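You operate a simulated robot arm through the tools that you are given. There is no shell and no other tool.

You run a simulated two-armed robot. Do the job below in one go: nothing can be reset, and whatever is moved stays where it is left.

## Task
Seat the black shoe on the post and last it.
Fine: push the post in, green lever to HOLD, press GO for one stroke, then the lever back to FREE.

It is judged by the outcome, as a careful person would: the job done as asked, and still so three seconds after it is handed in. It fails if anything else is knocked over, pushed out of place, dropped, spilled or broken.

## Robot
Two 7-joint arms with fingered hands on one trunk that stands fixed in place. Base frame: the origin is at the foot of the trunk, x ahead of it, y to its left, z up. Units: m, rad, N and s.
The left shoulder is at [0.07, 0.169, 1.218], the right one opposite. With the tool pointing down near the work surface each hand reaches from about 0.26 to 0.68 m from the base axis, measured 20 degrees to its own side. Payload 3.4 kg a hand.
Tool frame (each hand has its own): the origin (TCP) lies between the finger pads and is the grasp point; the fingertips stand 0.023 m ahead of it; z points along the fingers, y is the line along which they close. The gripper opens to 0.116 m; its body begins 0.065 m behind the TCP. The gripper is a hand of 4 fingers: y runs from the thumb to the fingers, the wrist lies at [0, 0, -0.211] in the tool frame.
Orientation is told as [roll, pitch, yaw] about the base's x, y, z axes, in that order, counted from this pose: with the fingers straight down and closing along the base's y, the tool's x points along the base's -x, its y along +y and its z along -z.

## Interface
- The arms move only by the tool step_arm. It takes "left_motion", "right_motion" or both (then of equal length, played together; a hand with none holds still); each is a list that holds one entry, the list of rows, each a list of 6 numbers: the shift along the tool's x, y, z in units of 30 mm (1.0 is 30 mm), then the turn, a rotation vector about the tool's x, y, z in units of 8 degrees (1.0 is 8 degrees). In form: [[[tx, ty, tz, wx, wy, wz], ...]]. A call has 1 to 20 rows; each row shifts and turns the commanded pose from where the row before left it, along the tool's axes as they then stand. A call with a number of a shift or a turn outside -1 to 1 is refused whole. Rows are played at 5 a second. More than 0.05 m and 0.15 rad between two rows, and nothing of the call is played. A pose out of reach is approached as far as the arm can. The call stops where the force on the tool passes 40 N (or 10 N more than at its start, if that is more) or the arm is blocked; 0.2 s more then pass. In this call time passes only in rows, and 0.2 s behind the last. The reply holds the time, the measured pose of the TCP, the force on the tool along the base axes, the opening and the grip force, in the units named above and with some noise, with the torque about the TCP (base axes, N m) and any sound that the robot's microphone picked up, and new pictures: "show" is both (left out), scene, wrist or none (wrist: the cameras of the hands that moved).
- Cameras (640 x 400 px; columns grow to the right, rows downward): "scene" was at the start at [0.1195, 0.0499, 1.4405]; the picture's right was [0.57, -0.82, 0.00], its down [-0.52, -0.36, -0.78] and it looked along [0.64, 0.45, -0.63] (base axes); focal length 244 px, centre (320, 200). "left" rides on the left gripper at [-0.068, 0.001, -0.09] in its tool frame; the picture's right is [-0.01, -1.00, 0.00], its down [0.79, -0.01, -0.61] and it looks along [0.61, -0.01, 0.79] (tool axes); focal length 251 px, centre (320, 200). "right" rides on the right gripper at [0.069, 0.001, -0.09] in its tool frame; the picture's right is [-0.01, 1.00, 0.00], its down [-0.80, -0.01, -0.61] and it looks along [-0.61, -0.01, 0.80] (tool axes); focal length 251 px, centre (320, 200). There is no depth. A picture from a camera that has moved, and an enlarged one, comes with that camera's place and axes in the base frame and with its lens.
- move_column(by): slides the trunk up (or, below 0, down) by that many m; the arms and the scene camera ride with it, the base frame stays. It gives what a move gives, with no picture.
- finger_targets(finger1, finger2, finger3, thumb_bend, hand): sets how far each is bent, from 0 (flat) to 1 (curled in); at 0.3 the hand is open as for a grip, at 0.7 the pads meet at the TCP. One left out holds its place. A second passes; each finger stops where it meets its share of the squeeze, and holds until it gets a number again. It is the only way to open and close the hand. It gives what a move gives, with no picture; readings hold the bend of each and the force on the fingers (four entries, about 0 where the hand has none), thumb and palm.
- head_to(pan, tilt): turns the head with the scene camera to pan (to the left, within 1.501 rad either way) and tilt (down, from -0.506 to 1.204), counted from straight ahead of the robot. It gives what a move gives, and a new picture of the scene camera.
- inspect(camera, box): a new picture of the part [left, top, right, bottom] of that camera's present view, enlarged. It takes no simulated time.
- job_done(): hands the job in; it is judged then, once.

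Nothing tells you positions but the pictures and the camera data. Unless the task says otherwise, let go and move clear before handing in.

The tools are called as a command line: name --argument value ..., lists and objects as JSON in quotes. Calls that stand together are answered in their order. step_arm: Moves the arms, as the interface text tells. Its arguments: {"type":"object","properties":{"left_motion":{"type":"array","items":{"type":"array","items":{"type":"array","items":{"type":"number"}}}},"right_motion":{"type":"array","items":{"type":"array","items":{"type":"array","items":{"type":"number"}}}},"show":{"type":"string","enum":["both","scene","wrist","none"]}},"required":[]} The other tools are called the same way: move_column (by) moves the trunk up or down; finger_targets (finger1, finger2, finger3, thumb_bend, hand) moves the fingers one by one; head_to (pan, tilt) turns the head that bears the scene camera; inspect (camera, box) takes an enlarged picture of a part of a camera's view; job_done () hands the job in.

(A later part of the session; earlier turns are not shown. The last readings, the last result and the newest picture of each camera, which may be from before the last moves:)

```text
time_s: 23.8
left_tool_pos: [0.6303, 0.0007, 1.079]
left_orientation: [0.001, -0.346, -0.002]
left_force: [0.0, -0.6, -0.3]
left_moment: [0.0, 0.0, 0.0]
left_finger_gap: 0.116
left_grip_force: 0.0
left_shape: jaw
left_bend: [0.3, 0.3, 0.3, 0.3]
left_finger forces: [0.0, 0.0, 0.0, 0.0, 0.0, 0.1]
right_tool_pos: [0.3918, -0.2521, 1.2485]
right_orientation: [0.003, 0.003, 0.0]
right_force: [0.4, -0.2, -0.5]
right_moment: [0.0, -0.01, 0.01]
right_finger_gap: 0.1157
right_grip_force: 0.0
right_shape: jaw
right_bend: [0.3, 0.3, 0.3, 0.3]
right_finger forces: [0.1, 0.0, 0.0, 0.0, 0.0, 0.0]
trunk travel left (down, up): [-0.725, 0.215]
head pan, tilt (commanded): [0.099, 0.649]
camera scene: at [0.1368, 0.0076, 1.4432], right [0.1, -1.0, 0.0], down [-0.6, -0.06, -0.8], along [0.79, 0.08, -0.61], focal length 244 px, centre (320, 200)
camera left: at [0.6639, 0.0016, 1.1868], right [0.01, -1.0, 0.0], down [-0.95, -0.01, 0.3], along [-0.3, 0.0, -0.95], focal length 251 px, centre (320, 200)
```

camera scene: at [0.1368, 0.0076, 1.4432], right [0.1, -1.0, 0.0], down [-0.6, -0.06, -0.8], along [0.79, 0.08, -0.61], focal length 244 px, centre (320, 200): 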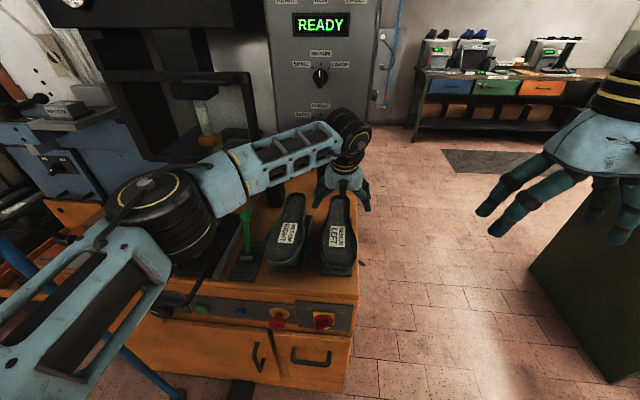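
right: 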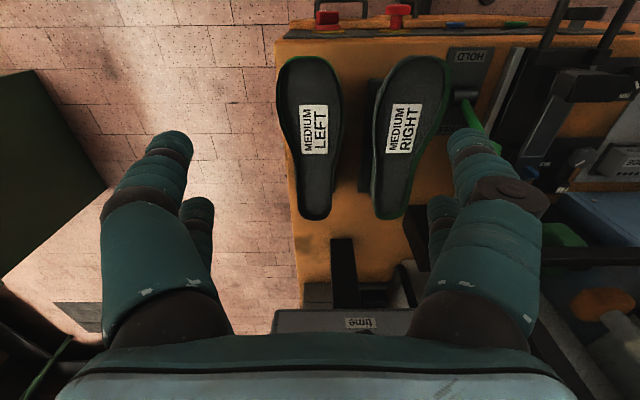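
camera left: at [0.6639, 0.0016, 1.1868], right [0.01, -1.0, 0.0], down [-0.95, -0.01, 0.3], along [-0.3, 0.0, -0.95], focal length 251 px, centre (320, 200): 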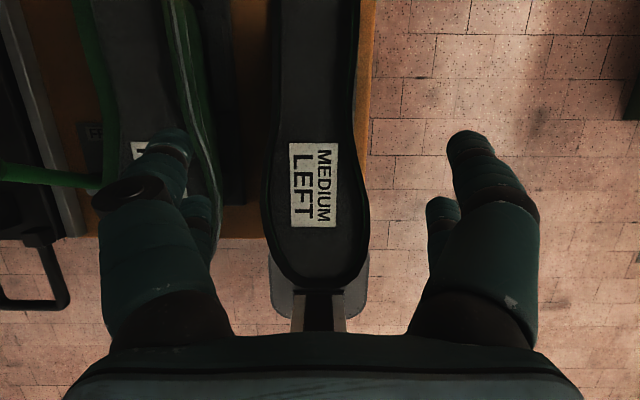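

inspect --camera "left" --box '[200, 0, 440, 320]'

inspect --camera "scene" --box '[220, 120, 400, 300]'

```text
1.25 times, centred on (320, 160) of left
camera zoom: at [0.6639, 0.0016, 1.1868], right [0.01, -1.0, 0.0], down [-0.95, -0.01, 0.3], along [-0.3, 0.0, -0.95], focal length 314 px, centre (320, 250)
```

zoom: 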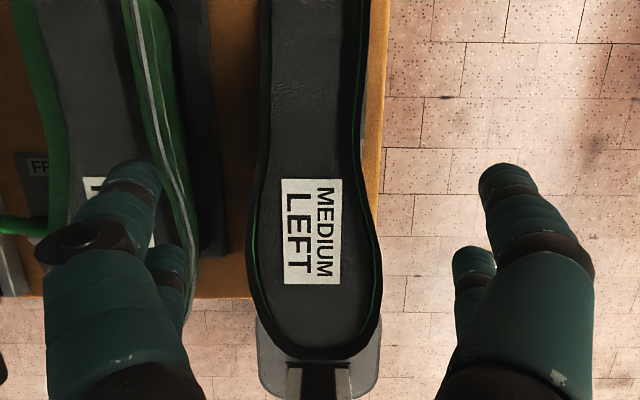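

```text
2.22 times, centred on (310, 210) of scene
camera zoom: at [0.1368, 0.0076, 1.4432], right [0.1, -1.0, 0.0], down [-0.6, -0.06, -0.8], along [0.79, 0.08, -0.61], focal length 542 px, centre (342, 178)
```

zoom: 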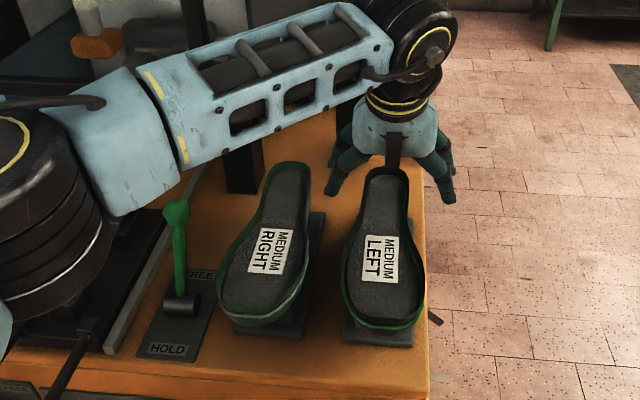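

The hand is above the shoe. I'll narrow the fingers a little and shift toward the waist of the shoe at x≈0.65, y≈0.008, where the shoe is narrower and there is more room beside the green one.

finger_targets --hand "left" --finger1 0.35 --finger2 0.35 --finger3 0.35 --thumb_bend 0.35

step_arm --left_motion '[[[0, 0, 0, 0, -0.5, 0], [0.09, 0.125, 1, 0, 0, 0], [0.09, 0.125, 1, 0, 0, 0]]]' --show "both"

inspect --camera "left" --box '[80, 0, 560, 300]'

inspect --camera "scene" --box '[260, 130, 400, 290]'

```text
time_s: 24.8
left_tool_pos: [0.6289, 0.0029, 1.0793]
left_orientation: [0.001, -0.347, -0.001]
left_force: [0.4, -0.7, -0.5]
left_moment: [0.0, 0.01, 0.0]
left_finger_gap: 0.1033
left_grip_force: 0.1
left_shape: fingers
left_bend: [0.35, 0.35, 0.35, 0.35]
left_finger forces: [0.0, 0.0, 0.0, 0.0, 0.0, 0.1]
right_tool_pos: [0.3909, -0.2535, 1.2484]
right_orientation: [0.001, 0.0, -0.001]
right_force: [-0.4, 0.1, 0.6]
right_moment: [-0.05, 0.0, 0.0]
right_finger_gap: 0.1158
right_grip_force: 0.0
right_shape: jaw
right_bend: [0.3, 0.3, 0.3, 0.3]
right_finger forces: [0.0, 0.0, 0.0, 0.0, 0.1, 0.0]
trunk travel left (down, up): [-0.725, 0.215]
head pan, tilt (commanded): [0.099, 0.649]
```

```text
time_s: 25.6
left_tool_pos: [0.6499, 0.0112, 1.0204]
left_orientation: [0.001, -0.419, 0.0]
left_force: [0.0, 0.5, -0.6]
left_moment: [0.0, 0.01, -0.02]
left_finger_gap: 0.103
left_grip_force: 0.1
left_shape: fingers
left_bend: [0.35, 0.35, 0.35, 0.35]
left_finger forces: [0.0, 0.0, 0.0, 0.0, 0.0, 0.0]
right_tool_pos: [0.3907, -0.2519, 1.2487]
right_orientation: [0.0, 0.002, 0.001]
right_force: [0.5, 0.7, -0.3]
right_moment: [0.0, -0.02, 0.01]
right_finger_gap: 0.1158
right_grip_force: 0.0
right_shape: jaw
right_bend: [0.3, 0.3, 0.3, 0.3]
right_finger forces: [0.1, 0.0, 0.1, 0.0, 0.0, 0.0]
trunk travel left (down, up): [-0.725, 0.215]
head pan, tilt (commanded): [0.099, 0.649]
camera scene: at [0.1369, 0.0088, 1.4432], right [0.1, -1.0, 0.0], down [-0.6, -0.06, -0.8], along [0.79, 0.08, -0.61], focal length 244 px, centre (320, 200)
camera left: at [0.6762, 0.0103, 1.1306], right [0.01, -1.0, 0.0], down [-0.97, -0.01, 0.23], along [-0.23, 0.0, -0.97], focal length 251 px, centre (320, 200)
```

scene: 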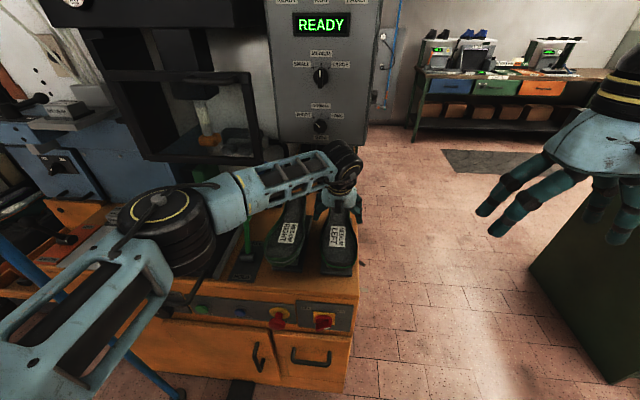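
left: 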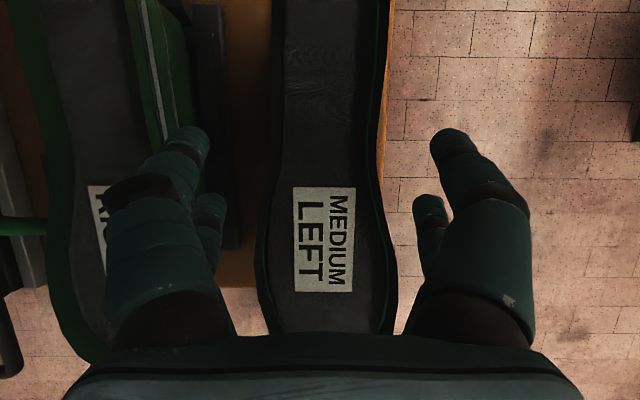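

```text
1.33 times, centred on (320, 150) of left
camera zoom: at [0.6762, 0.0103, 1.1306], right [0.01, -1.0, 0.0], down [-0.97, -0.01, 0.23], along [-0.23, 0.0, -0.97], focal length 335 px, centre (320, 267)
```

zoom: 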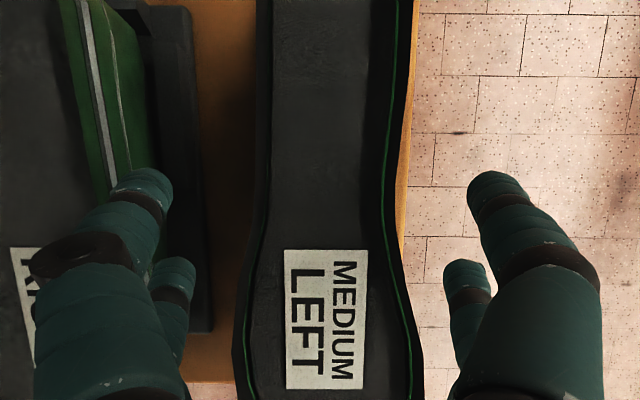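

```text
2.50 times, centred on (330, 210) of scene
camera zoom: at [0.1369, 0.0088, 1.4432], right [0.1, -1.0, 0.0], down [-0.6, -0.06, -0.8], along [0.79, 0.08, -0.61], focal length 610 px, centre (295, 175)
```

zoom: 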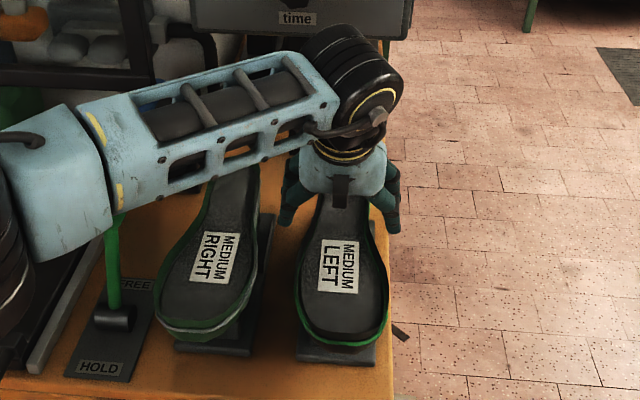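

finger_targets --hand "left" --finger1 0.375 --finger2 0.375 --finger3 0.375 --thumb_bend 0.375

step_arm --left_motion '[[[0.085, -0.08, 0.6, 0, 0, 0], [0.085, -0.08, 0.6, 0, 0, 0]]]' --show "wrist"

inspect --camera "scene" --box '[280, 150, 380, 280]'

```text
time_s: 26.6
left_tool_pos: [0.6499, 0.0103, 1.0206]
left_orientation: [-0.001, -0.417, 0.001]
left_force: [0.2, 0.4, 0.0]
left_moment: [0.02, 0.0, -0.02]
left_finger_gap: 0.0976
left_grip_force: 0.0
left_shape: fingers
left_bend: [0.37, 0.37, 0.37, 0.37]
left_finger forces: [0.0, 0.0, 0.1, 0.0, 0.1, 0.0]
right_tool_pos: [0.3909, -0.2522, 1.2484]
right_orientation: [0.0, 0.001, 0.001]
right_force: [-0.2, 0.0, 0.2]
right_moment: [0.01, -0.01, 0.02]
right_finger_gap: 0.1156
right_grip_force: 0.0
right_shape: jaw
right_bend: [0.3, 0.3, 0.3, 0.3]
right_finger forces: [0.1, 0.1, 0.1, 0.0, 0.0, 0.0]
trunk travel left (down, up): [-0.725, 0.215]
head pan, tilt (commanded): [0.099, 0.649]
```

```text
time_s: 27.2
left_tool_pos: [0.6582, 0.0056, 0.9848]
left_orientation: [0.002, -0.416, -0.001]
left_force: [-0.1, -0.6, -0.9]
left_moment: [-0.01, -0.02, 0.0]
left_finger_gap: 0.0975
left_grip_force: 0.1
left_shape: fingers
left_bend: [0.37, 0.37, 0.37, 0.37]
left_finger forces: [0.1, 0.0, 0.0, 0.0, 0.1, 0.0]
right_tool_pos: [0.391, -0.2522, 1.2483]
right_orientation: [-0.001, 0.001, -0.001]
right_force: [-0.5, 0.3, 0.0]
right_moment: [-0.02, -0.01, -0.03]
right_finger_gap: 0.1158
right_grip_force: 0.1
right_shape: jaw
right_bend: [0.3, 0.3, 0.3, 0.3]
right_finger forces: [0.0, 0.0, 0.1, 0.0, 0.0, 0.1]
trunk travel left (down, up): [-0.725, 0.215]
head pan, tilt (commanded): [0.099, 0.649]
camera left: at [0.6844, 0.0055, 1.0956], right [0.01, -1.0, 0.0], down [-0.97, -0.01, 0.23], along [-0.23, 0.0, -0.97], focal length 251 px, centre (320, 200)
```

left: 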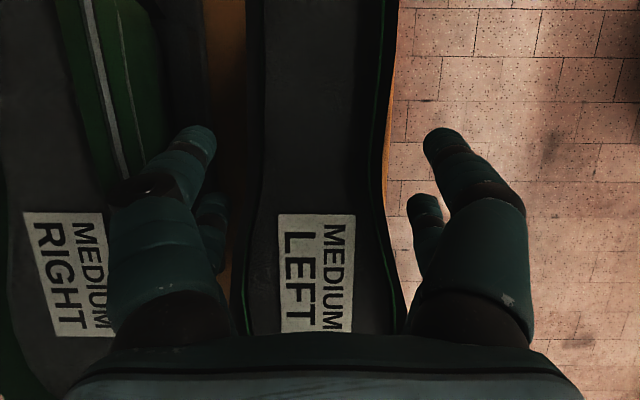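

```text
3.08 times, centred on (330, 215) of scene
camera zoom: at [0.1364, 0.0085, 1.4432], right [0.1, -1.0, 0.0], down [-0.6, -0.06, -0.8], along [0.79, 0.08, -0.6], focal length 750 px, centre (289, 154)
```

zoom: 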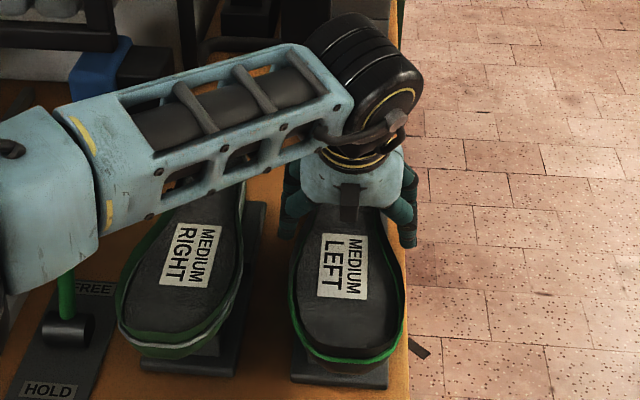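

step_arm --left_motion '[[[0.24, 0.02, 0.62, 0, 0, 0], [0.24, 0.02, 0.62, 0, 0, 0]]]' --show "both"

inspect --camera "scene" --box '[280, 150, 380, 280]'

```text
time_s: 27.8
left_tool_pos: [0.6609, 0.0077, 0.9462]
left_orientation: [0.0, -0.416, 0.0]
left_force: [-0.1, 0.9, -0.5]
left_moment: [-0.02, 0.02, 0.0]
left_finger_gap: 0.0976
left_grip_force: 0.0
left_shape: fingers
left_bend: [0.37, 0.37, 0.37, 0.37]
left_finger forces: [0.0, 0.1, 0.0, 0.0, 0.0, 0.1]
right_tool_pos: [0.3913, -0.2521, 1.2484]
right_orientation: [0.001, 0.001, 0.002]
right_force: [0.4, -0.2, 0.1]
right_moment: [0.04, 0.06, 0.01]
right_finger_gap: 0.1158
right_grip_force: 0.0
right_shape: jaw
right_bend: [0.3, 0.3, 0.3, 0.3]
right_finger forces: [0.0, 0.1, 0.0, 0.0, 0.0, 0.1]
trunk travel left (down, up): [-0.725, 0.215]
head pan, tilt (commanded): [0.099, 0.649]
camera scene: at [0.1364, 0.0087, 1.4432], right [0.1, -1.0, 0.0], down [-0.6, -0.06, -0.8], along [0.79, 0.08, -0.6], focal length 244 px, centre (320, 200)
camera left: at [0.6868, 0.007, 1.0565], right [0.01, -1.0, 0.0], down [-0.97, -0.01, 0.23], along [-0.23, 0.0, -0.97], focal length 251 px, centre (320, 200)
```

scene: 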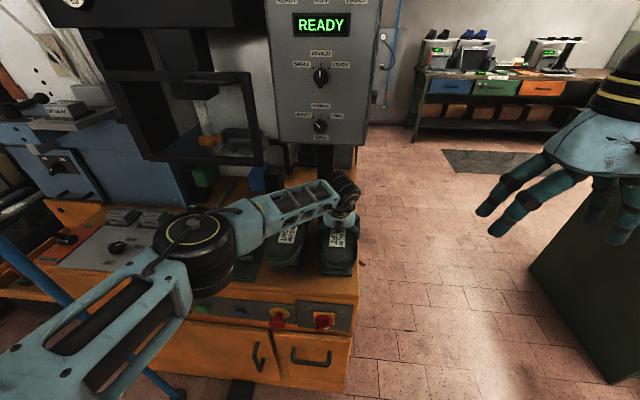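
left: 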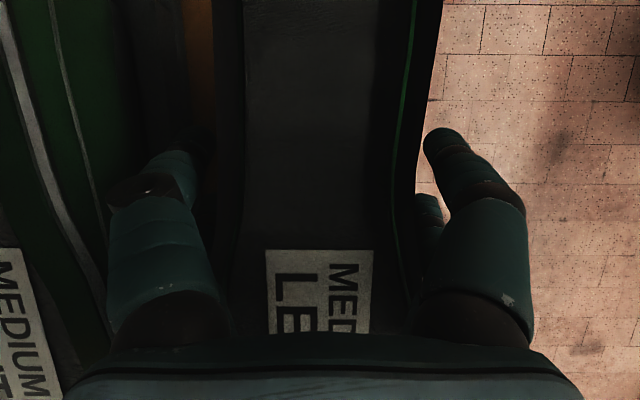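

```text
3.08 times, centred on (330, 215) of scene
camera zoom: at [0.1364, 0.0087, 1.4432], right [0.1, -1.0, 0.0], down [-0.6, -0.06, -0.8], along [0.79, 0.08, -0.6], focal length 750 px, centre (289, 154)
```

zoom: 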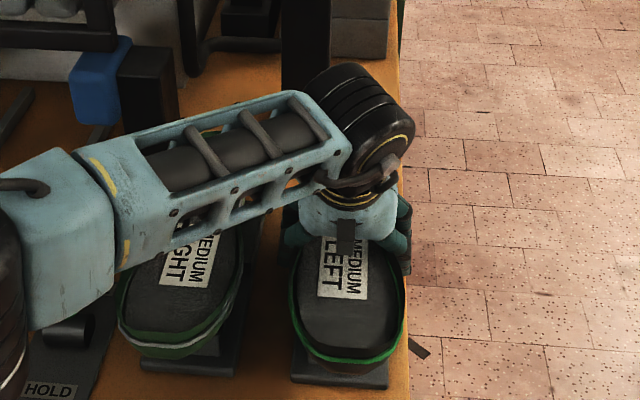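

finger_targets --hand "left" --finger1 0.6 --finger2 0.6 --finger3 0.6 --thumb_bend 0.6

inspect --camera "left" --box '[80, 0, 560, 300]'

```text
time_s: 28.8
left_tool_pos: [0.6608, 0.0079, 0.9465]
left_orientation: [0.001, -0.417, 0.0]
left_force: [0.3, 0.2, 0.5]
left_moment: [-0.08, 0.03, 0.01]
left_finger_gap: 0.056
left_grip_force: 18.7
left_shape: fingers
left_bend: [0.52, 0.53, 0.52, 0.51]
left_finger forces: [6.5, 12.2, 8.7, 0.0, 10.2, 0.0]
right_tool_pos: [0.3903, -0.2521, 1.2497]
right_orientation: [-0.001, -0.001, -0.001]
right_force: [0.3, -1.1, -0.4]
right_moment: [0.02, 0.0, 0.0]
right_finger_gap: 0.1156
right_grip_force: 0.0
right_shape: jaw
right_bend: [0.3, 0.3, 0.3, 0.3]
right_finger forces: [0.0, 0.1, 0.0, 0.1, 0.1, 0.1]
trunk travel left (down, up): [-0.725, 0.215]
head pan, tilt (commanded): [0.099, 0.649]
```

```text
1.33 times, centred on (320, 150) of left
camera zoom: at [0.6865, 0.0076, 1.0569], right [0.01, -1.0, 0.0], down [-0.97, -0.01, 0.23], along [-0.23, -0.01, -0.97], focal length 335 px, centre (320, 267)
```

zoom: 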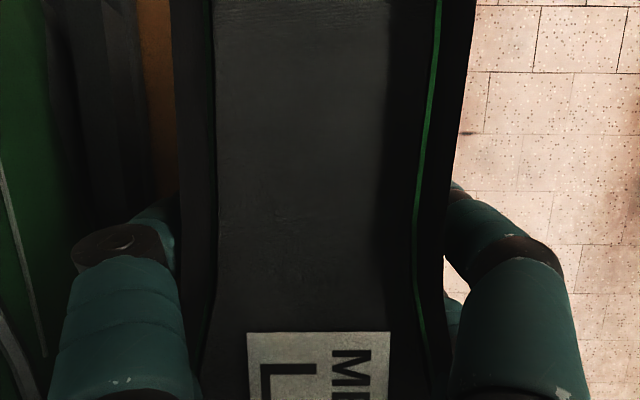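

The shoe is gripped firmly at about 19 N. I'll lift it straight up in small steps and watch the load.

step_arm --left_motion '[[[-0.13, 0, -0.3, 0, 0, 0], [-0.27, 0, -0.61, 0, 0, 0], [-0.27, 0, -0.61, 0, 0, 0]]]' --show "both"

inspect --camera "scene" --box '[260, 150, 400, 290]'

```text
time_s: 29.6
left_tool_pos: [0.6623, 0.0065, 0.9963]
left_orientation: [0.001, -0.414, 0.002]
left_force: [-0.3, -0.4, -7.2]
left_moment: [0.05, 0.0, 0.02]
left_finger_gap: 0.0561
left_grip_force: 18.1
left_shape: fingers
left_bend: [0.52, 0.53, 0.52, 0.51]
left_finger forces: [6.5, 11.2, 8.1, 0.0, 10.1, 0.0]
right_tool_pos: [0.3916, -0.2523, 1.2484]
right_orientation: [-0.001, 0.003, 0.0]
right_force: [0.7, 0.3, -0.1]
right_moment: [0.0, 0.01, 0.01]
right_finger_gap: 0.1157
right_grip_force: 0.1
right_shape: jaw
right_bend: [0.3, 0.3, 0.3, 0.3]
right_finger forces: [0.0, 0.1, 0.0, 0.0, 0.0, 0.0]
trunk travel left (down, up): [-0.725, 0.215]
head pan, tilt (commanded): [0.099, 0.649]
camera scene: at [0.1371, 0.0089, 1.4431], right [0.1, -1.0, 0.0], down [-0.6, -0.06, -0.8], along [0.79, 0.08, -0.61], focal length 244 px, centre (320, 200)
camera left: at [0.6877, 0.0071, 1.1069], right [0.01, -1.0, 0.0], down [-0.97, -0.01, 0.23], along [-0.23, 0.0, -0.97], focal length 251 px, centre (320, 200)
```

scene: 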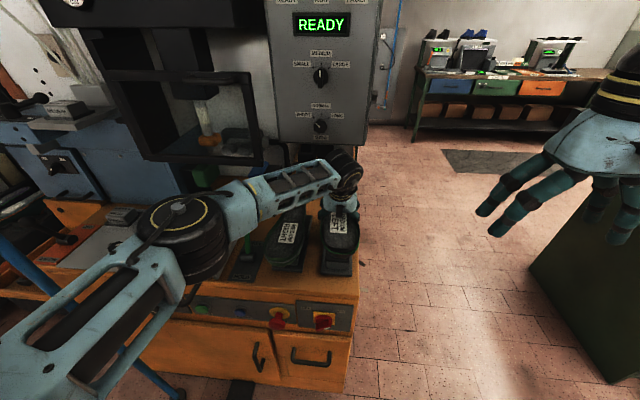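
left: 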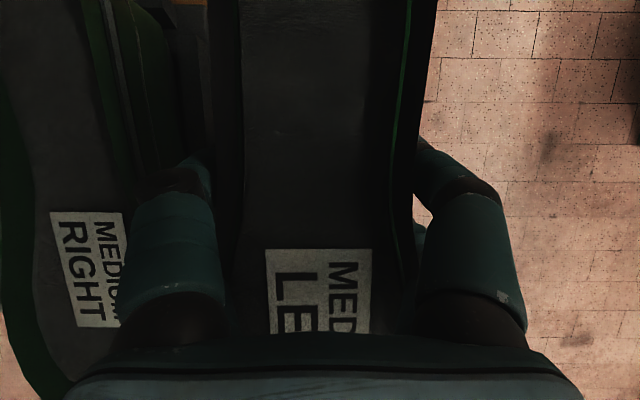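

```text
2.86 times, centred on (330, 220) of scene
camera zoom: at [0.1371, 0.0089, 1.4431], right [0.1, -1.0, 0.0], down [-0.6, -0.06, -0.8], along [0.79, 0.08, -0.61], focal length 697 px, centre (291, 143)
```

zoom: 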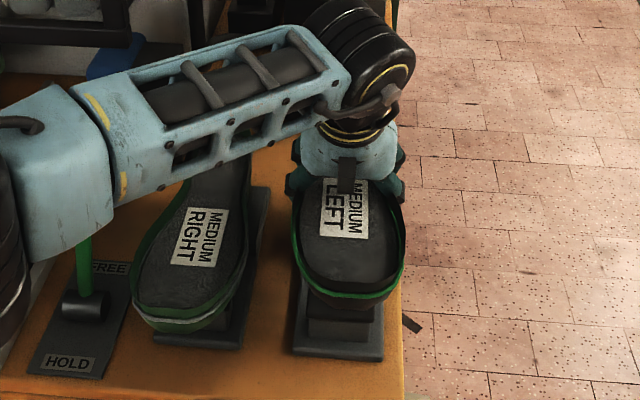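

step_arm --left_motion '[[[-0.37, 0, -0.84, 0, 0, 0], [-0.37, 0, -0.84, 0, 0, 0], [-0.37, 0, -0.84, 0, 0, 0], [-0.37, 0, -0.84, 0, 0, 0]]]' --show "both"

inspect --camera "scene" --box '[260, 150, 400, 290]'

inspect --camera "right" --box '[340, 40, 640, 400]'

```text
time_s: 30.6
left_tool_pos: [0.6604, 0.005, 1.1082]
left_orientation: [0.002, -0.419, -0.001]
left_force: [0.1, 1.1, -6.9]
left_moment: [-0.03, -0.01, -0.03]
left_finger_gap: 0.0563
left_grip_force: 18.2
left_shape: fingers
left_bend: [0.52, 0.53, 0.52, 0.51]
left_finger forces: [6.6, 11.1, 8.0, 0.1, 10.1, 0.0]
right_tool_pos: [0.3913, -0.2535, 1.2493]
right_orientation: [0.0, 0.0, 0.0]
right_force: [-1.2, -0.2, 0.2]
right_moment: [-0.01, 0.0, -0.01]
right_finger_gap: 0.116
right_grip_force: 0.2
right_shape: jaw
right_bend: [0.3, 0.3, 0.3, 0.3]
right_finger forces: [0.0, 0.0, 0.1, 0.0, 0.1, 0.0]
trunk travel left (down, up): [-0.725, 0.215]
head pan, tilt (commanded): [0.099, 0.649]
camera scene: at [0.1363, 0.0088, 1.4432], right [0.1, -1.0, 0.0], down [-0.6, -0.06, -0.8], along [0.79, 0.08, -0.6], focal length 244 px, centre (320, 200)
camera left: at [0.686, 0.0057, 1.2182], right [0.01, -1.0, 0.0], down [-0.97, -0.01, 0.23], along [-0.23, 0.0, -0.97], focal length 251 px, centre (320, 200)
```

scene: 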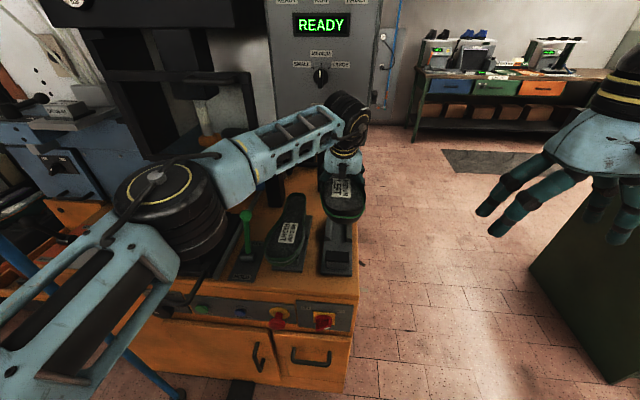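
left: 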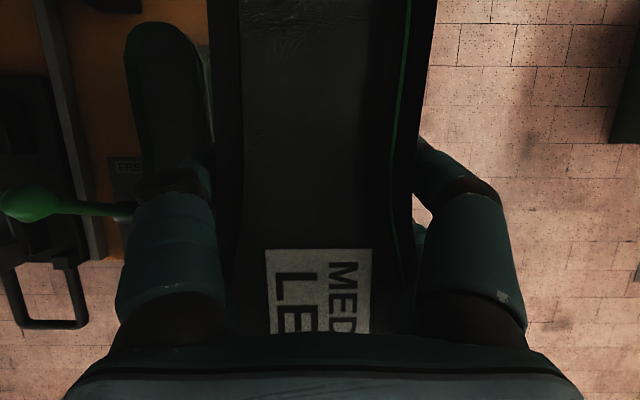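

```text
2.86 times, centred on (330, 220) of scene
camera zoom: at [0.1363, 0.0088, 1.4432], right [0.1, -1.0, 0.0], down [-0.6, -0.06, -0.8], along [0.79, 0.08, -0.6], focal length 697 px, centre (291, 143)
```

zoom: 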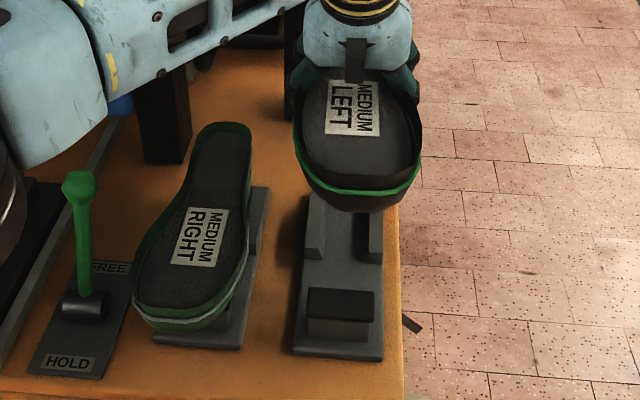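

```text
1.11 times, centred on (490, 220) of right
camera zoom: at [0.3218, -0.2521, 1.3384], right [0.01, 1.0, 0.0], down [0.8, -0.01, 0.61], along [0.61, -0.01, -0.8], focal length 279 px, centre (131, 178)
```

zoom: 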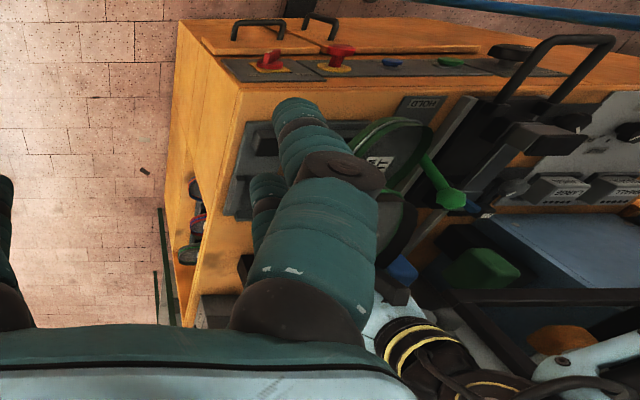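

The shoe is up, about 0.73 kg and balanced. Its stand had only a toe block and side cradles, so I need to find the pin hole underneath. I'll raise the shoe and swing the right hand camera round to look at it from below.

step_arm --left_motion '[[[0.19, 0, -0.89, 0, 0, 0], [0.19, 0, -0.89, 0, 0, 0], [0.19, 0, -0.89, 0, 0, 0], [0.19, 0, -0.89, 0, 0, 0], [0.19, 0, -0.89, 0, 0, 0]]]' --show "none"

step_arm --right_motion '[[[0, 0, 1, 0, 0, -0.8], [0, 0, 1, 0, 0, -0.8], [0, 0, 1, 0, 0, -0.8], [0, 0, 1, 0, 0, -0.8], [0, 0, 1, 0, 0, -0.8], [0, 0, 1, 0, 0, -0.8], [0, 0, 1, 0, 0, -0.8]]]' --show "scene"

```text
time_s: 31.8
left_tool_pos: [0.5822, 0.0064, 1.2189]
left_orientation: [0.0, -0.416, 0.001]
left_force: [0.0, -0.1, -7.6]
left_moment: [0.02, 0.0, 0.04]
left_finger_gap: 0.0561
left_grip_force: 18.2
left_shape: fingers
left_bend: [0.52, 0.53, 0.52, 0.51]
left_finger forces: [6.6, 11.0, 8.2, 0.0, 9.9, 0.0]
right_tool_pos: [0.3904, -0.2518, 1.2492]
right_orientation: [-0.001, 0.001, 0.0]
right_force: [-0.4, 0.0, -0.1]
right_moment: [0.0, 0.03, 0.02]
right_finger_gap: 0.1158
right_grip_force: 0.1
right_shape: jaw
right_bend: [0.3, 0.3, 0.3, 0.3]
right_finger forces: [0.0, 0.0, 0.0, 0.0, 0.0, 0.0]
trunk travel left (down, up): [-0.725, 0.215]
head pan, tilt (commanded): [0.099, 0.649]
```

```text
time_s: 33.4
left_tool_pos: [0.5831, 0.0056, 1.2167]
left_orientation: [0.0, -0.415, 0.0]
left_force: [0.1, -0.5, -7.1]
left_moment: [0.01, -0.01, 0.02]
left_finger_gap: 0.0558
left_grip_force: 17.7
left_shape: fingers
left_bend: [0.52, 0.53, 0.52, 0.51]
left_finger forces: [6.7, 10.8, 8.1, 0.0, 9.9, 0.0]
right_tool_pos: [0.3924, -0.2543, 1.037]
right_orientation: [0.001, -0.001, 0.784]
right_force: [0.4, -1.2, 0.0]
right_moment: [-0.01, -0.03, 0.01]
right_finger_gap: 0.1158
right_grip_force: 0.1
right_shape: jaw
right_bend: [0.3, 0.3, 0.3, 0.3]
right_finger forces: [0.0, 0.0, 0.0, 0.1, 0.1, 0.0]
trunk travel left (down, up): [-0.725, 0.215]
head pan, tilt (commanded): [0.099, 0.649]
camera scene: at [0.1374, 0.0086, 1.4431], right [0.1, -1.0, 0.0], down [-0.6, -0.06, -0.8], along [0.79, 0.08, -0.61], focal length 244 px, centre (320, 200)
```

scene: 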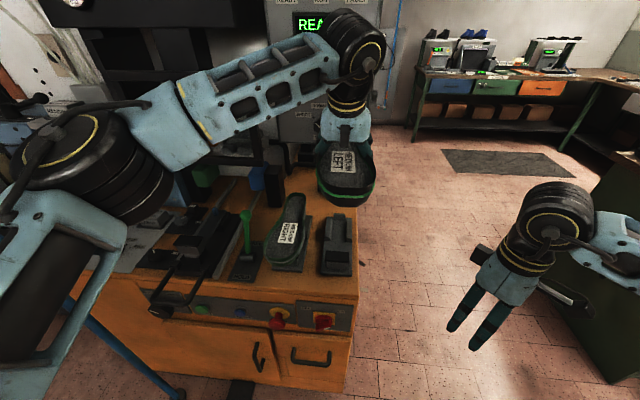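

Both moves went cleanly. Next I'll pitch the right hand so its camera looks forward-left and upward under the shoe.

step_arm --right_motion '[[[0, 0, 0, 0, -1, 0], [0, 0, 0, 0, -1, 0], [0, 0, 0, 0, -1, 0], [0, 0, 0, 0, -1, 0], [0, 0, 0, 0, -1, 0], [0, 0, 0, 0, -1, 0], [0, 0, 0, 0, -1, 0], [0, 0, 0, 0, -1, 0], [0, 0, 0, 0, -1, 0], [0, 0, 0, 0, -1, 0]]]' --show "both"

```text
time_s: 35.6
left_tool_pos: [0.5827, 0.0054, 1.2169]
left_orientation: [-0.001, -0.414, -0.001]
left_force: [0.1, 0.6, -6.1]
left_moment: [0.02, -0.03, 0.03]
left_finger_gap: 0.0561
left_grip_force: 18.0
left_shape: fingers
left_bend: [0.52, 0.53, 0.52, 0.51]
left_finger forces: [6.7, 10.7, 8.2, 0.0, 9.8, 0.1]
right_tool_pos: [0.391, -0.2545, 1.0372]
right_orientation: [0.011, -1.397, 0.771]
right_force: [-0.8, 0.5, 0.9]
right_moment: [0.02, -0.04, 0.02]
right_finger_gap: 0.1158
right_grip_force: 0.0
right_shape: jaw
right_bend: [0.3, 0.3, 0.3, 0.3]
right_finger forces: [0.0, 0.0, 0.0, 0.0, 0.0, 0.1]
trunk travel left (down, up): [-0.725, 0.215]
head pan, tilt (commanded): [0.099, 0.649]
camera scene: at [0.1369, 0.0086, 1.4432], right [0.1, -1.0, 0.0], down [-0.6, -0.06, -0.8], along [0.79, 0.08, -0.61], focal length 244 px, centre (320, 200)
camera right: at [0.319, -0.324, 0.9855], right [-0.7, 0.71, 0.01], down [-0.32, -0.33, 0.89], along [0.63, 0.62, 0.46], focal length 251 px, centre (320, 200)
```

scene: 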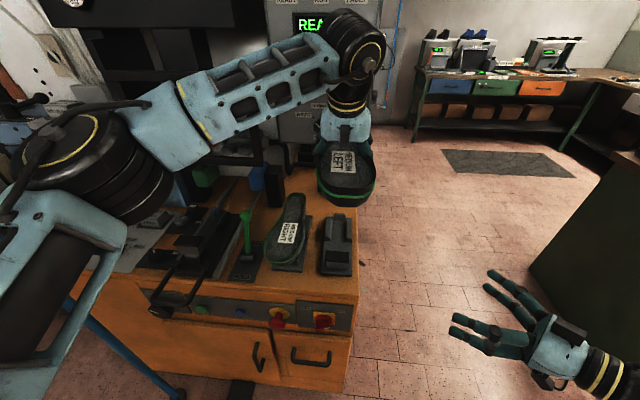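
right: 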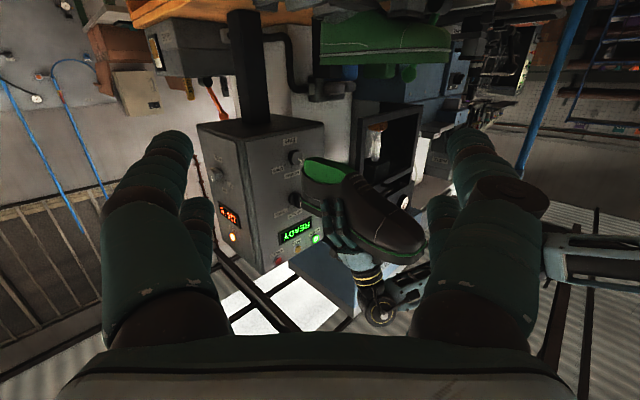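

inspect --camera "right" --box '[280, 130, 440, 280]'

inspect --camera "right" --box '[180, 100, 340, 280]'

inspect --camera "right" --box '[280, 0, 480, 110]'

```text
2.67 times, centred on (360, 205) of right
camera zoom: at [0.319, -0.324, 0.9855], right [-0.7, 0.71, 0.01], down [-0.32, -0.33, 0.89], along [0.63, 0.62, 0.46], focal length 670 px, centre (213, 187)
```

zoom: 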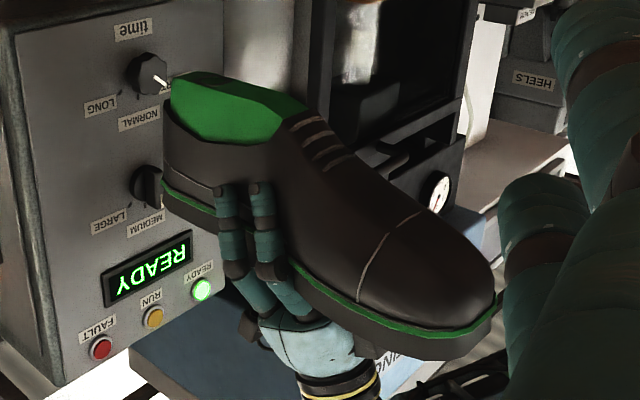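

```text
2.22 times, centred on (260, 190) of right
camera zoom: at [0.319, -0.324, 0.9855], right [-0.7, 0.71, 0.01], down [-0.32, -0.33, 0.89], along [0.63, 0.62, 0.46], focal length 559 px, centre (453, 222)
```

zoom: 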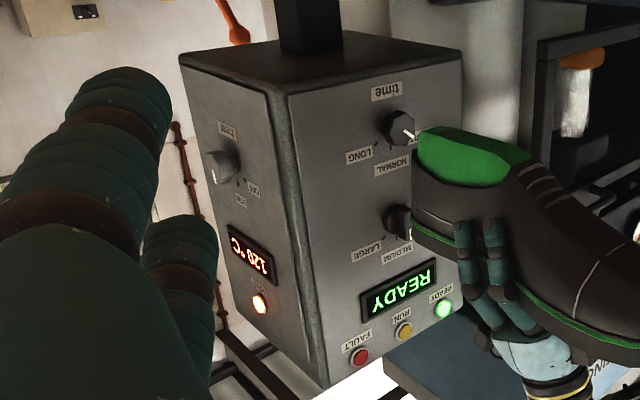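

```text
3.20 times, centred on (380, 55) of right
camera zoom: at [0.319, -0.324, 0.9855], right [-0.7, 0.71, 0.01], down [-0.32, -0.33, 0.89], along [0.63, 0.62, 0.46], focal length 805 px, centre (128, 664)
```

zoom: 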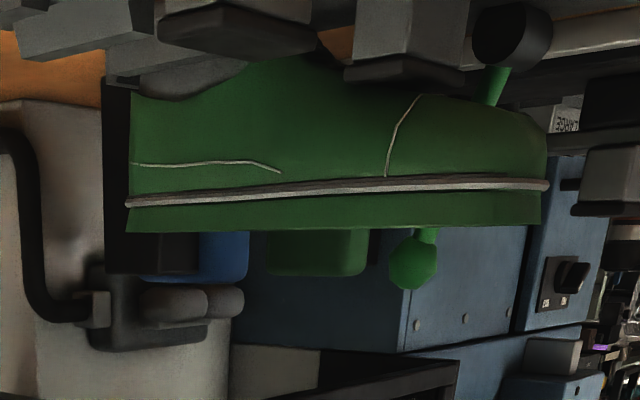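

step_arm --left_motion '[[[0.33, 0, -0.9, 0, 0, 0], [0.33, 0, -0.9, 0, 0, 0], [0.33, 0, -0.9, 0, 0, 0], [0.33, 0, -0.9, 0, 0, 0], [0, 0, 0, 0, 0, 0]]]' --right_motion '[[[0.95, 0, 0, 0, -0.4, 0], [0.95, 0, 0, 0, -0.4, 0], [0.95, 0, 0, 0, -0.4, 0], [0.95, 0, 0, 0, -0.4, 0], [0.95, 0, 0, 0, -0.4, 0]]]' --show "both"

inspect --camera "right" --box '[240, 130, 440, 300]'

```text
time_s: 36.8
left_tool_pos: [0.501, 0.0054, 1.2982]
left_orientation: [0.0, -0.414, 0.001]
left_force: [0.3, 0.3, -6.1]
left_moment: [0.01, 0.0, 0.02]
left_finger_gap: 0.0561
left_grip_force: 17.6
left_shape: fingers
left_bend: [0.52, 0.53, 0.52, 0.51]
left_finger forces: [6.8, 10.6, 8.2, 0.1, 9.9, 0.0]
right_tool_pos: [0.3874, -0.2601, 0.8951]
right_orientation: [3.137, -1.465, -2.357]
right_force: [-0.1, 0.8, 0.3]
right_moment: [0.02, -0.01, 0.02]
right_finger_gap: 0.1158
right_grip_force: 0.0
right_shape: jaw
right_bend: [0.3, 0.3, 0.3, 0.3]
right_finger forces: [0.0, 0.0, 0.0, 0.0, 0.0, 0.0]
trunk travel left (down, up): [-0.725, 0.215]
head pan, tilt (commanded): [0.099, 0.649]
camera scene: at [0.1384, 0.0086, 1.443], right [0.1, -1.0, 0.0], down [-0.6, -0.06, -0.8], along [0.79, 0.08, -0.61], focal length 244 px, centre (320, 200)
camera right: at [0.3281, -0.318, 0.8177], right [-0.7, 0.71, 0.01], down [-0.48, -0.49, 0.73], along [0.52, 0.51, 0.69], focal length 251 px, centre (320, 200)
camera left: at [0.5279, 0.0052, 1.4097], right [0.01, -1.0, 0.0], down [-0.97, -0.01, 0.23], along [-0.23, 0.0, -0.97], focal length 251 px, centre (320, 200)
```

scene: 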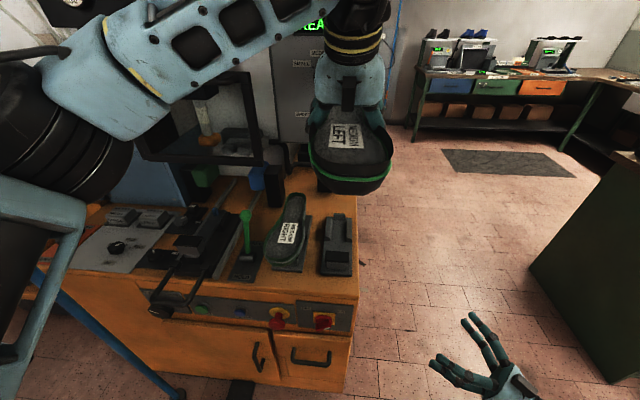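
right: 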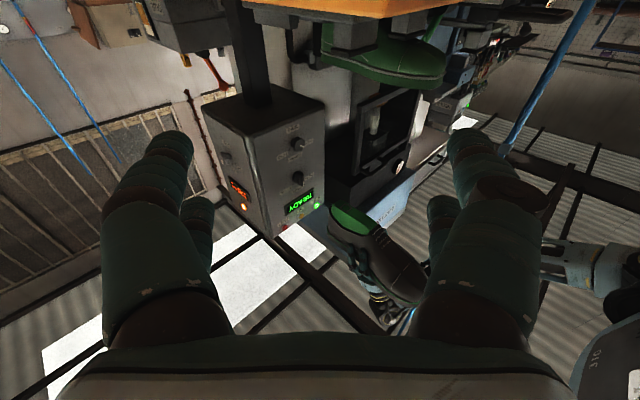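
left: 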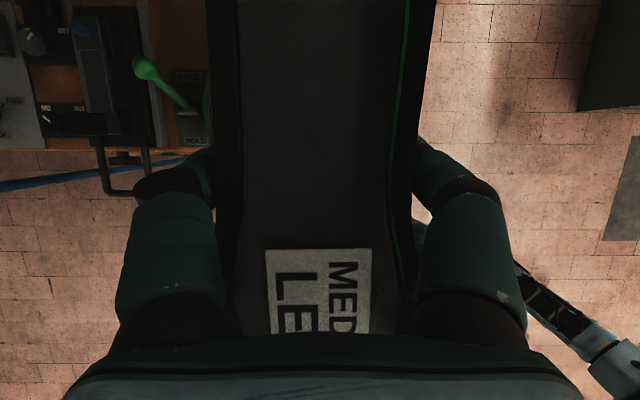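

```text
2.35 times, centred on (340, 215) of right
camera zoom: at [0.3281, -0.318, 0.8177], right [-0.7, 0.71, 0.01], down [-0.48, -0.49, 0.73], along [0.52, 0.51, 0.69], focal length 592 px, centre (273, 165)
```

zoom: 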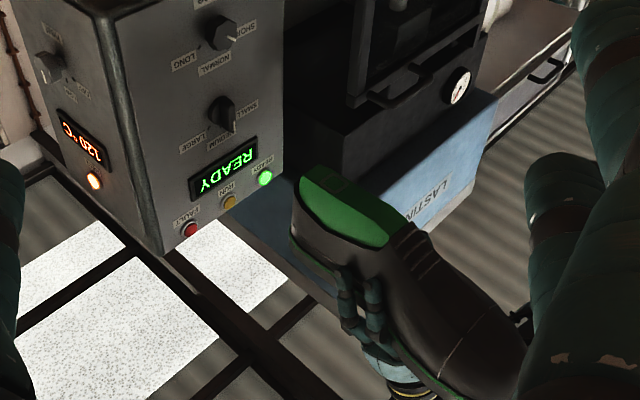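

inspect --camera "right" --box '[318, 190, 428, 310]'

inspect --camera "right" --box '[322, 196, 392, 246]'

```text
3.33 times, centred on (373, 250) of right
camera zoom: at [0.3281, -0.318, 0.8177], right [-0.7, 0.71, 0.01], down [-0.48, -0.49, 0.73], along [0.52, 0.51, 0.69], focal length 838 px, centre (143, 33)
```

zoom: 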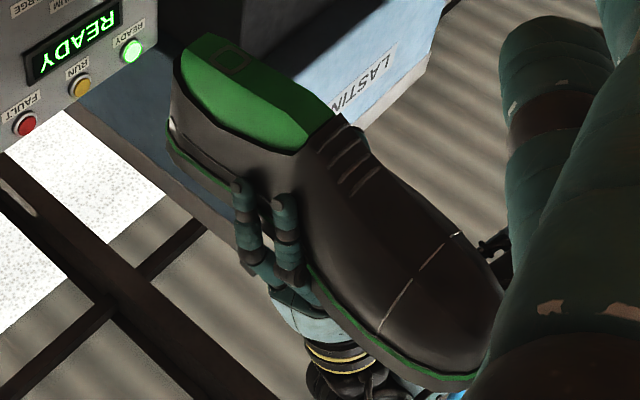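

```text
8.00 times, centred on (357, 221) of right
camera zoom: at [0.3281, -0.318, 0.8177], right [-0.7, 0.71, 0.01], down [-0.48, -0.49, 0.73], along [0.52, 0.51, 0.69], focal length 2012 px, centre (24, 32)
```

zoom: 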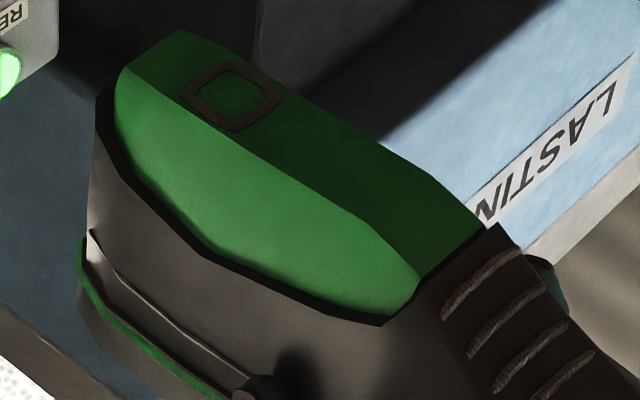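

I can see the square pin hole in the green last top, roughly 0.077 m ahead of the left TCP and 0.07 m below it. A second, steeper view will pin that down.

step_arm --right_motion '[[[0, 0, 1, 0, -0.85, 0], [0, 0, 1, 0, -0.85, 0], [0, 0, 1, 0, -0.85, 0]]]' --show "wrist"

inspect --camera "right" --box '[260, 100, 460, 260]'

```text
time_s: 37.6
left_tool_pos: [0.5021, 0.0066, 1.2992]
left_orientation: [0.0, -0.414, 0.0]
left_force: [-0.4, 0.2, -6.2]
left_moment: [0.0, 0.02, 0.0]
left_finger_gap: 0.0559
left_grip_force: 17.1
left_shape: fingers
left_bend: [0.52, 0.53, 0.52, 0.51]
left_finger forces: [6.8, 10.5, 8.2, 0.1, 9.9, 0.0]
right_tool_pos: [0.4477, -0.1974, 0.9168]
right_orientation: [3.139, -1.111, -2.358]
right_force: [0.5, 0.9, 0.6]
right_moment: [0.01, 0.0, -0.02]
right_finger_gap: 0.1162
right_grip_force: 0.1
right_shape: jaw
right_bend: [0.3, 0.3, 0.3, 0.3]
right_finger forces: [0.1, 0.0, 0.0, 0.1, 0.0, 0.0]
trunk travel left (down, up): [-0.725, 0.215]
head pan, tilt (commanded): [0.099, 0.649]
camera right: at [0.411, -0.2324, 0.8142], right [-0.71, 0.71, 0.01], down [-0.63, -0.64, 0.44], along [0.32, 0.31, 0.9], focal length 251 px, centre (320, 200)
```

right: 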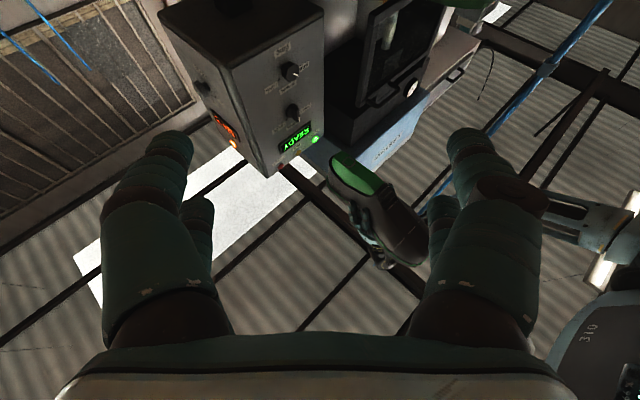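

```text
2.50 times, centred on (360, 180) of right
camera zoom: at [0.411, -0.2324, 0.8142], right [-0.71, 0.71, 0.01], down [-0.63, -0.64, 0.44], along [0.32, 0.31, 0.9], focal length 629 px, centre (220, 250)
```

zoom: 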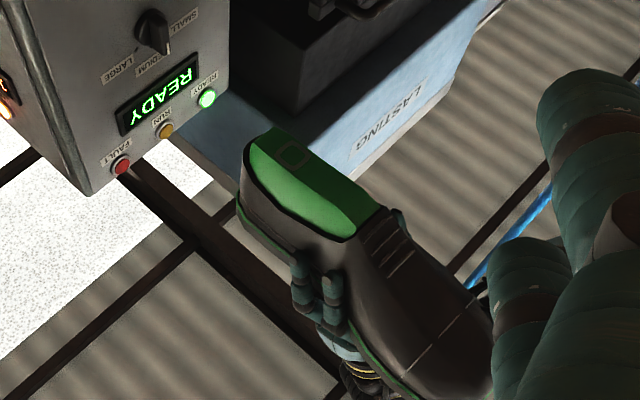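

inspect --camera "right" --box '[325, 140, 395, 190]'

inspect --camera "right" --box '[325, 140, 435, 275]'

```text
8.00 times, centred on (360, 165) of right
camera zoom: at [0.411, -0.2324, 0.8142], right [-0.71, 0.71, 0.01], down [-0.63, -0.64, 0.44], along [0.32, 0.31, 0.9], focal length 2012 px, centre (0, 480)
```

zoom: 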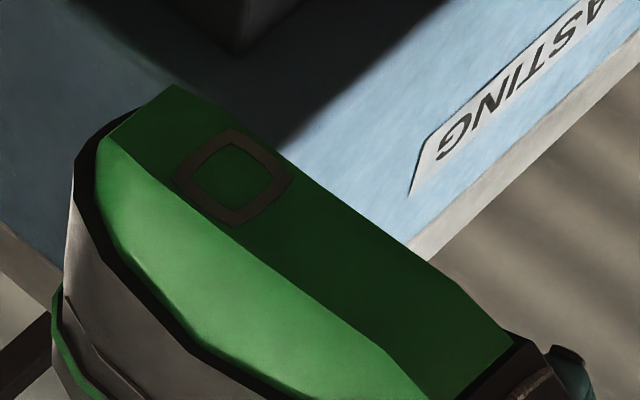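

```text
2.96 times, centred on (380, 208) of right
camera zoom: at [0.411, -0.2324, 0.8142], right [-0.71, 0.71, 0.01], down [-0.63, -0.64, 0.44], along [0.32, 0.31, 0.9], focal length 745 px, centre (142, 178)
```

zoom: 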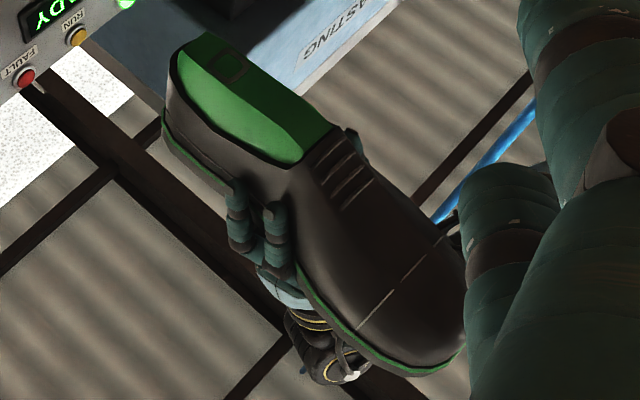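

The hole is about 0.0735 m ahead of and 0.0765 m below the left TCP, on its centre line. I'll carry the shoe left to hover behind and above the post at about (0.61, 0.40, 1.16).

step_arm --left_motion '[[[-0.102, 0.938, 0.406, 0, 0, 0], [-0.102, 0.938, 0.406, 0, 0, 0], [-0.102, 0.938, 0.406, 0, 0, 0], [-0.102, 0.938, 0.406, 0, 0, 0], [-0.102, 0.938, 0.406, 0, 0, 0], [-0.102, 0.938, 0.406, 0, 0, 0], [-0.102, 0.938, 0.406, 0, 0, 0], [-0.102, 0.938, 0.406, 0, 0, 0], [-0.102, 0.938, 0.406, 0, 0, 0], [-0.102, 0.938, 0.406, 0, 0, 0], [-0.102, 0.938, 0.406, 0, 0, 0], [-0.102, 0.938, 0.406, 0, 0, 0], [-0.102, 0.938, 0.406, 0, 0, 0], [-0.102, 0.938, 0.406, 0, 0, 0]]]' --show "both"

head_to --pan 0.5 --tilt 0.65

```text
time_s: 40.6
left_tool_pos: [0.6043, 0.4027, 1.1641]
left_orientation: [0.002, -0.418, -0.001]
left_force: [-14.5, -2.6, -2.6]
left_moment: [-0.19, 0.13, -0.54]
left_finger_gap: 0.0563
left_grip_force: 18.1
left_shape: fingers
left_bend: [0.52, 0.52, 0.52, 0.51]
left_finger forces: [5.6, 10.4, 8.1, 0.0, 12.2, 0.0]
right_tool_pos: [0.4446, -0.1978, 0.9179]
right_orientation: [-3.138, -1.108, -2.365]
right_force: [0.2, 0.6, -1.1]
right_moment: [0.01, 0.0, 0.03]
right_finger_gap: 0.1159
right_grip_force: 0.0
right_shape: jaw
right_bend: [0.3, 0.3, 0.3, 0.3]
right_finger forces: [0.1, 0.0, 0.1, 0.0, 0.1, 0.0]
trunk travel left (down, up): [-0.725, 0.215]
head pan, tilt (commanded): [0.099, 0.649]
camera scene: at [0.1315, 0.0097, 1.4437], right [0.1, -0.99, 0.0], down [-0.6, -0.06, -0.8], along [0.79, 0.08, -0.6], focal length 244 px, centre (320, 200)
camera left: at [0.63, 0.4032, 1.2751], right [0.01, -1.0, 0.0], down [-0.97, -0.01, 0.23], along [-0.23, -0.01, -0.97], focal length 251 px, centre (320, 200)
```

scene: 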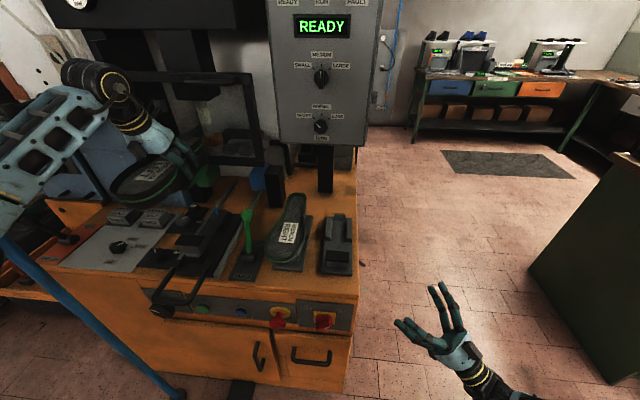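
left: 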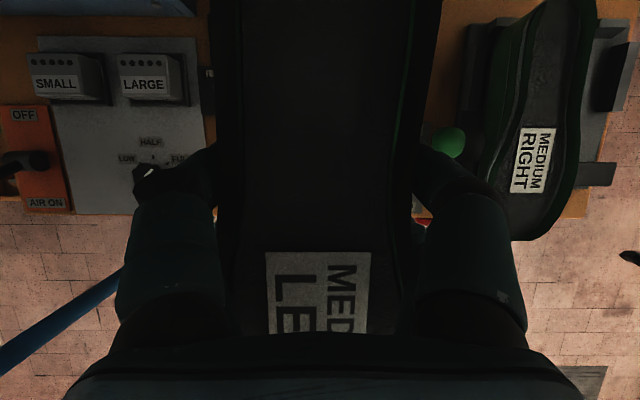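

```text
time_s: 41.5
left_tool_pos: [0.6056, 0.4032, 1.1658]
left_orientation: [0.0, -0.419, 0.0]
left_force: [-15.3, -1.3, -3.2]
left_moment: [-0.11, 0.24, -0.5]
left_finger_gap: 0.0563
left_grip_force: 18.3
left_shape: fingers
left_bend: [0.52, 0.52, 0.52, 0.51]
left_finger forces: [6.1, 10.7, 8.0, 0.1, 11.5, 0.1]
right_tool_pos: [0.4442, -0.1966, 0.9175]
right_orientation: [-3.137, -1.108, -2.364]
right_force: [0.1, -0.5, -0.8]
right_moment: [-0.01, 0.02, 0.04]
right_finger_gap: 0.1159
right_grip_force: 0.1
right_shape: jaw
right_bend: [0.3, 0.3, 0.3, 0.3]
right_finger forces: [0.0, 0.0, 0.0, 0.1, 0.0, 0.0]
trunk travel left (down, up): [-0.725, 0.215]
head pan, tilt (commanded): [0.499, 0.649]
camera scene: at [0.1212, 0.0424, 1.4436], right [0.48, -0.88, 0.0], down [-0.53, -0.29, -0.8], along [0.7, 0.38, -0.6], focal length 244 px, centre (320, 200)
```

scene: 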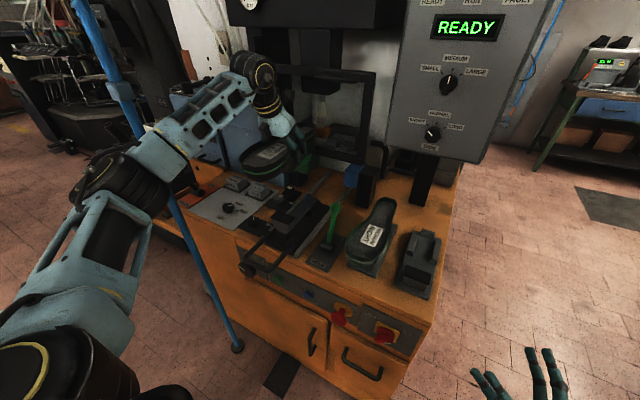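

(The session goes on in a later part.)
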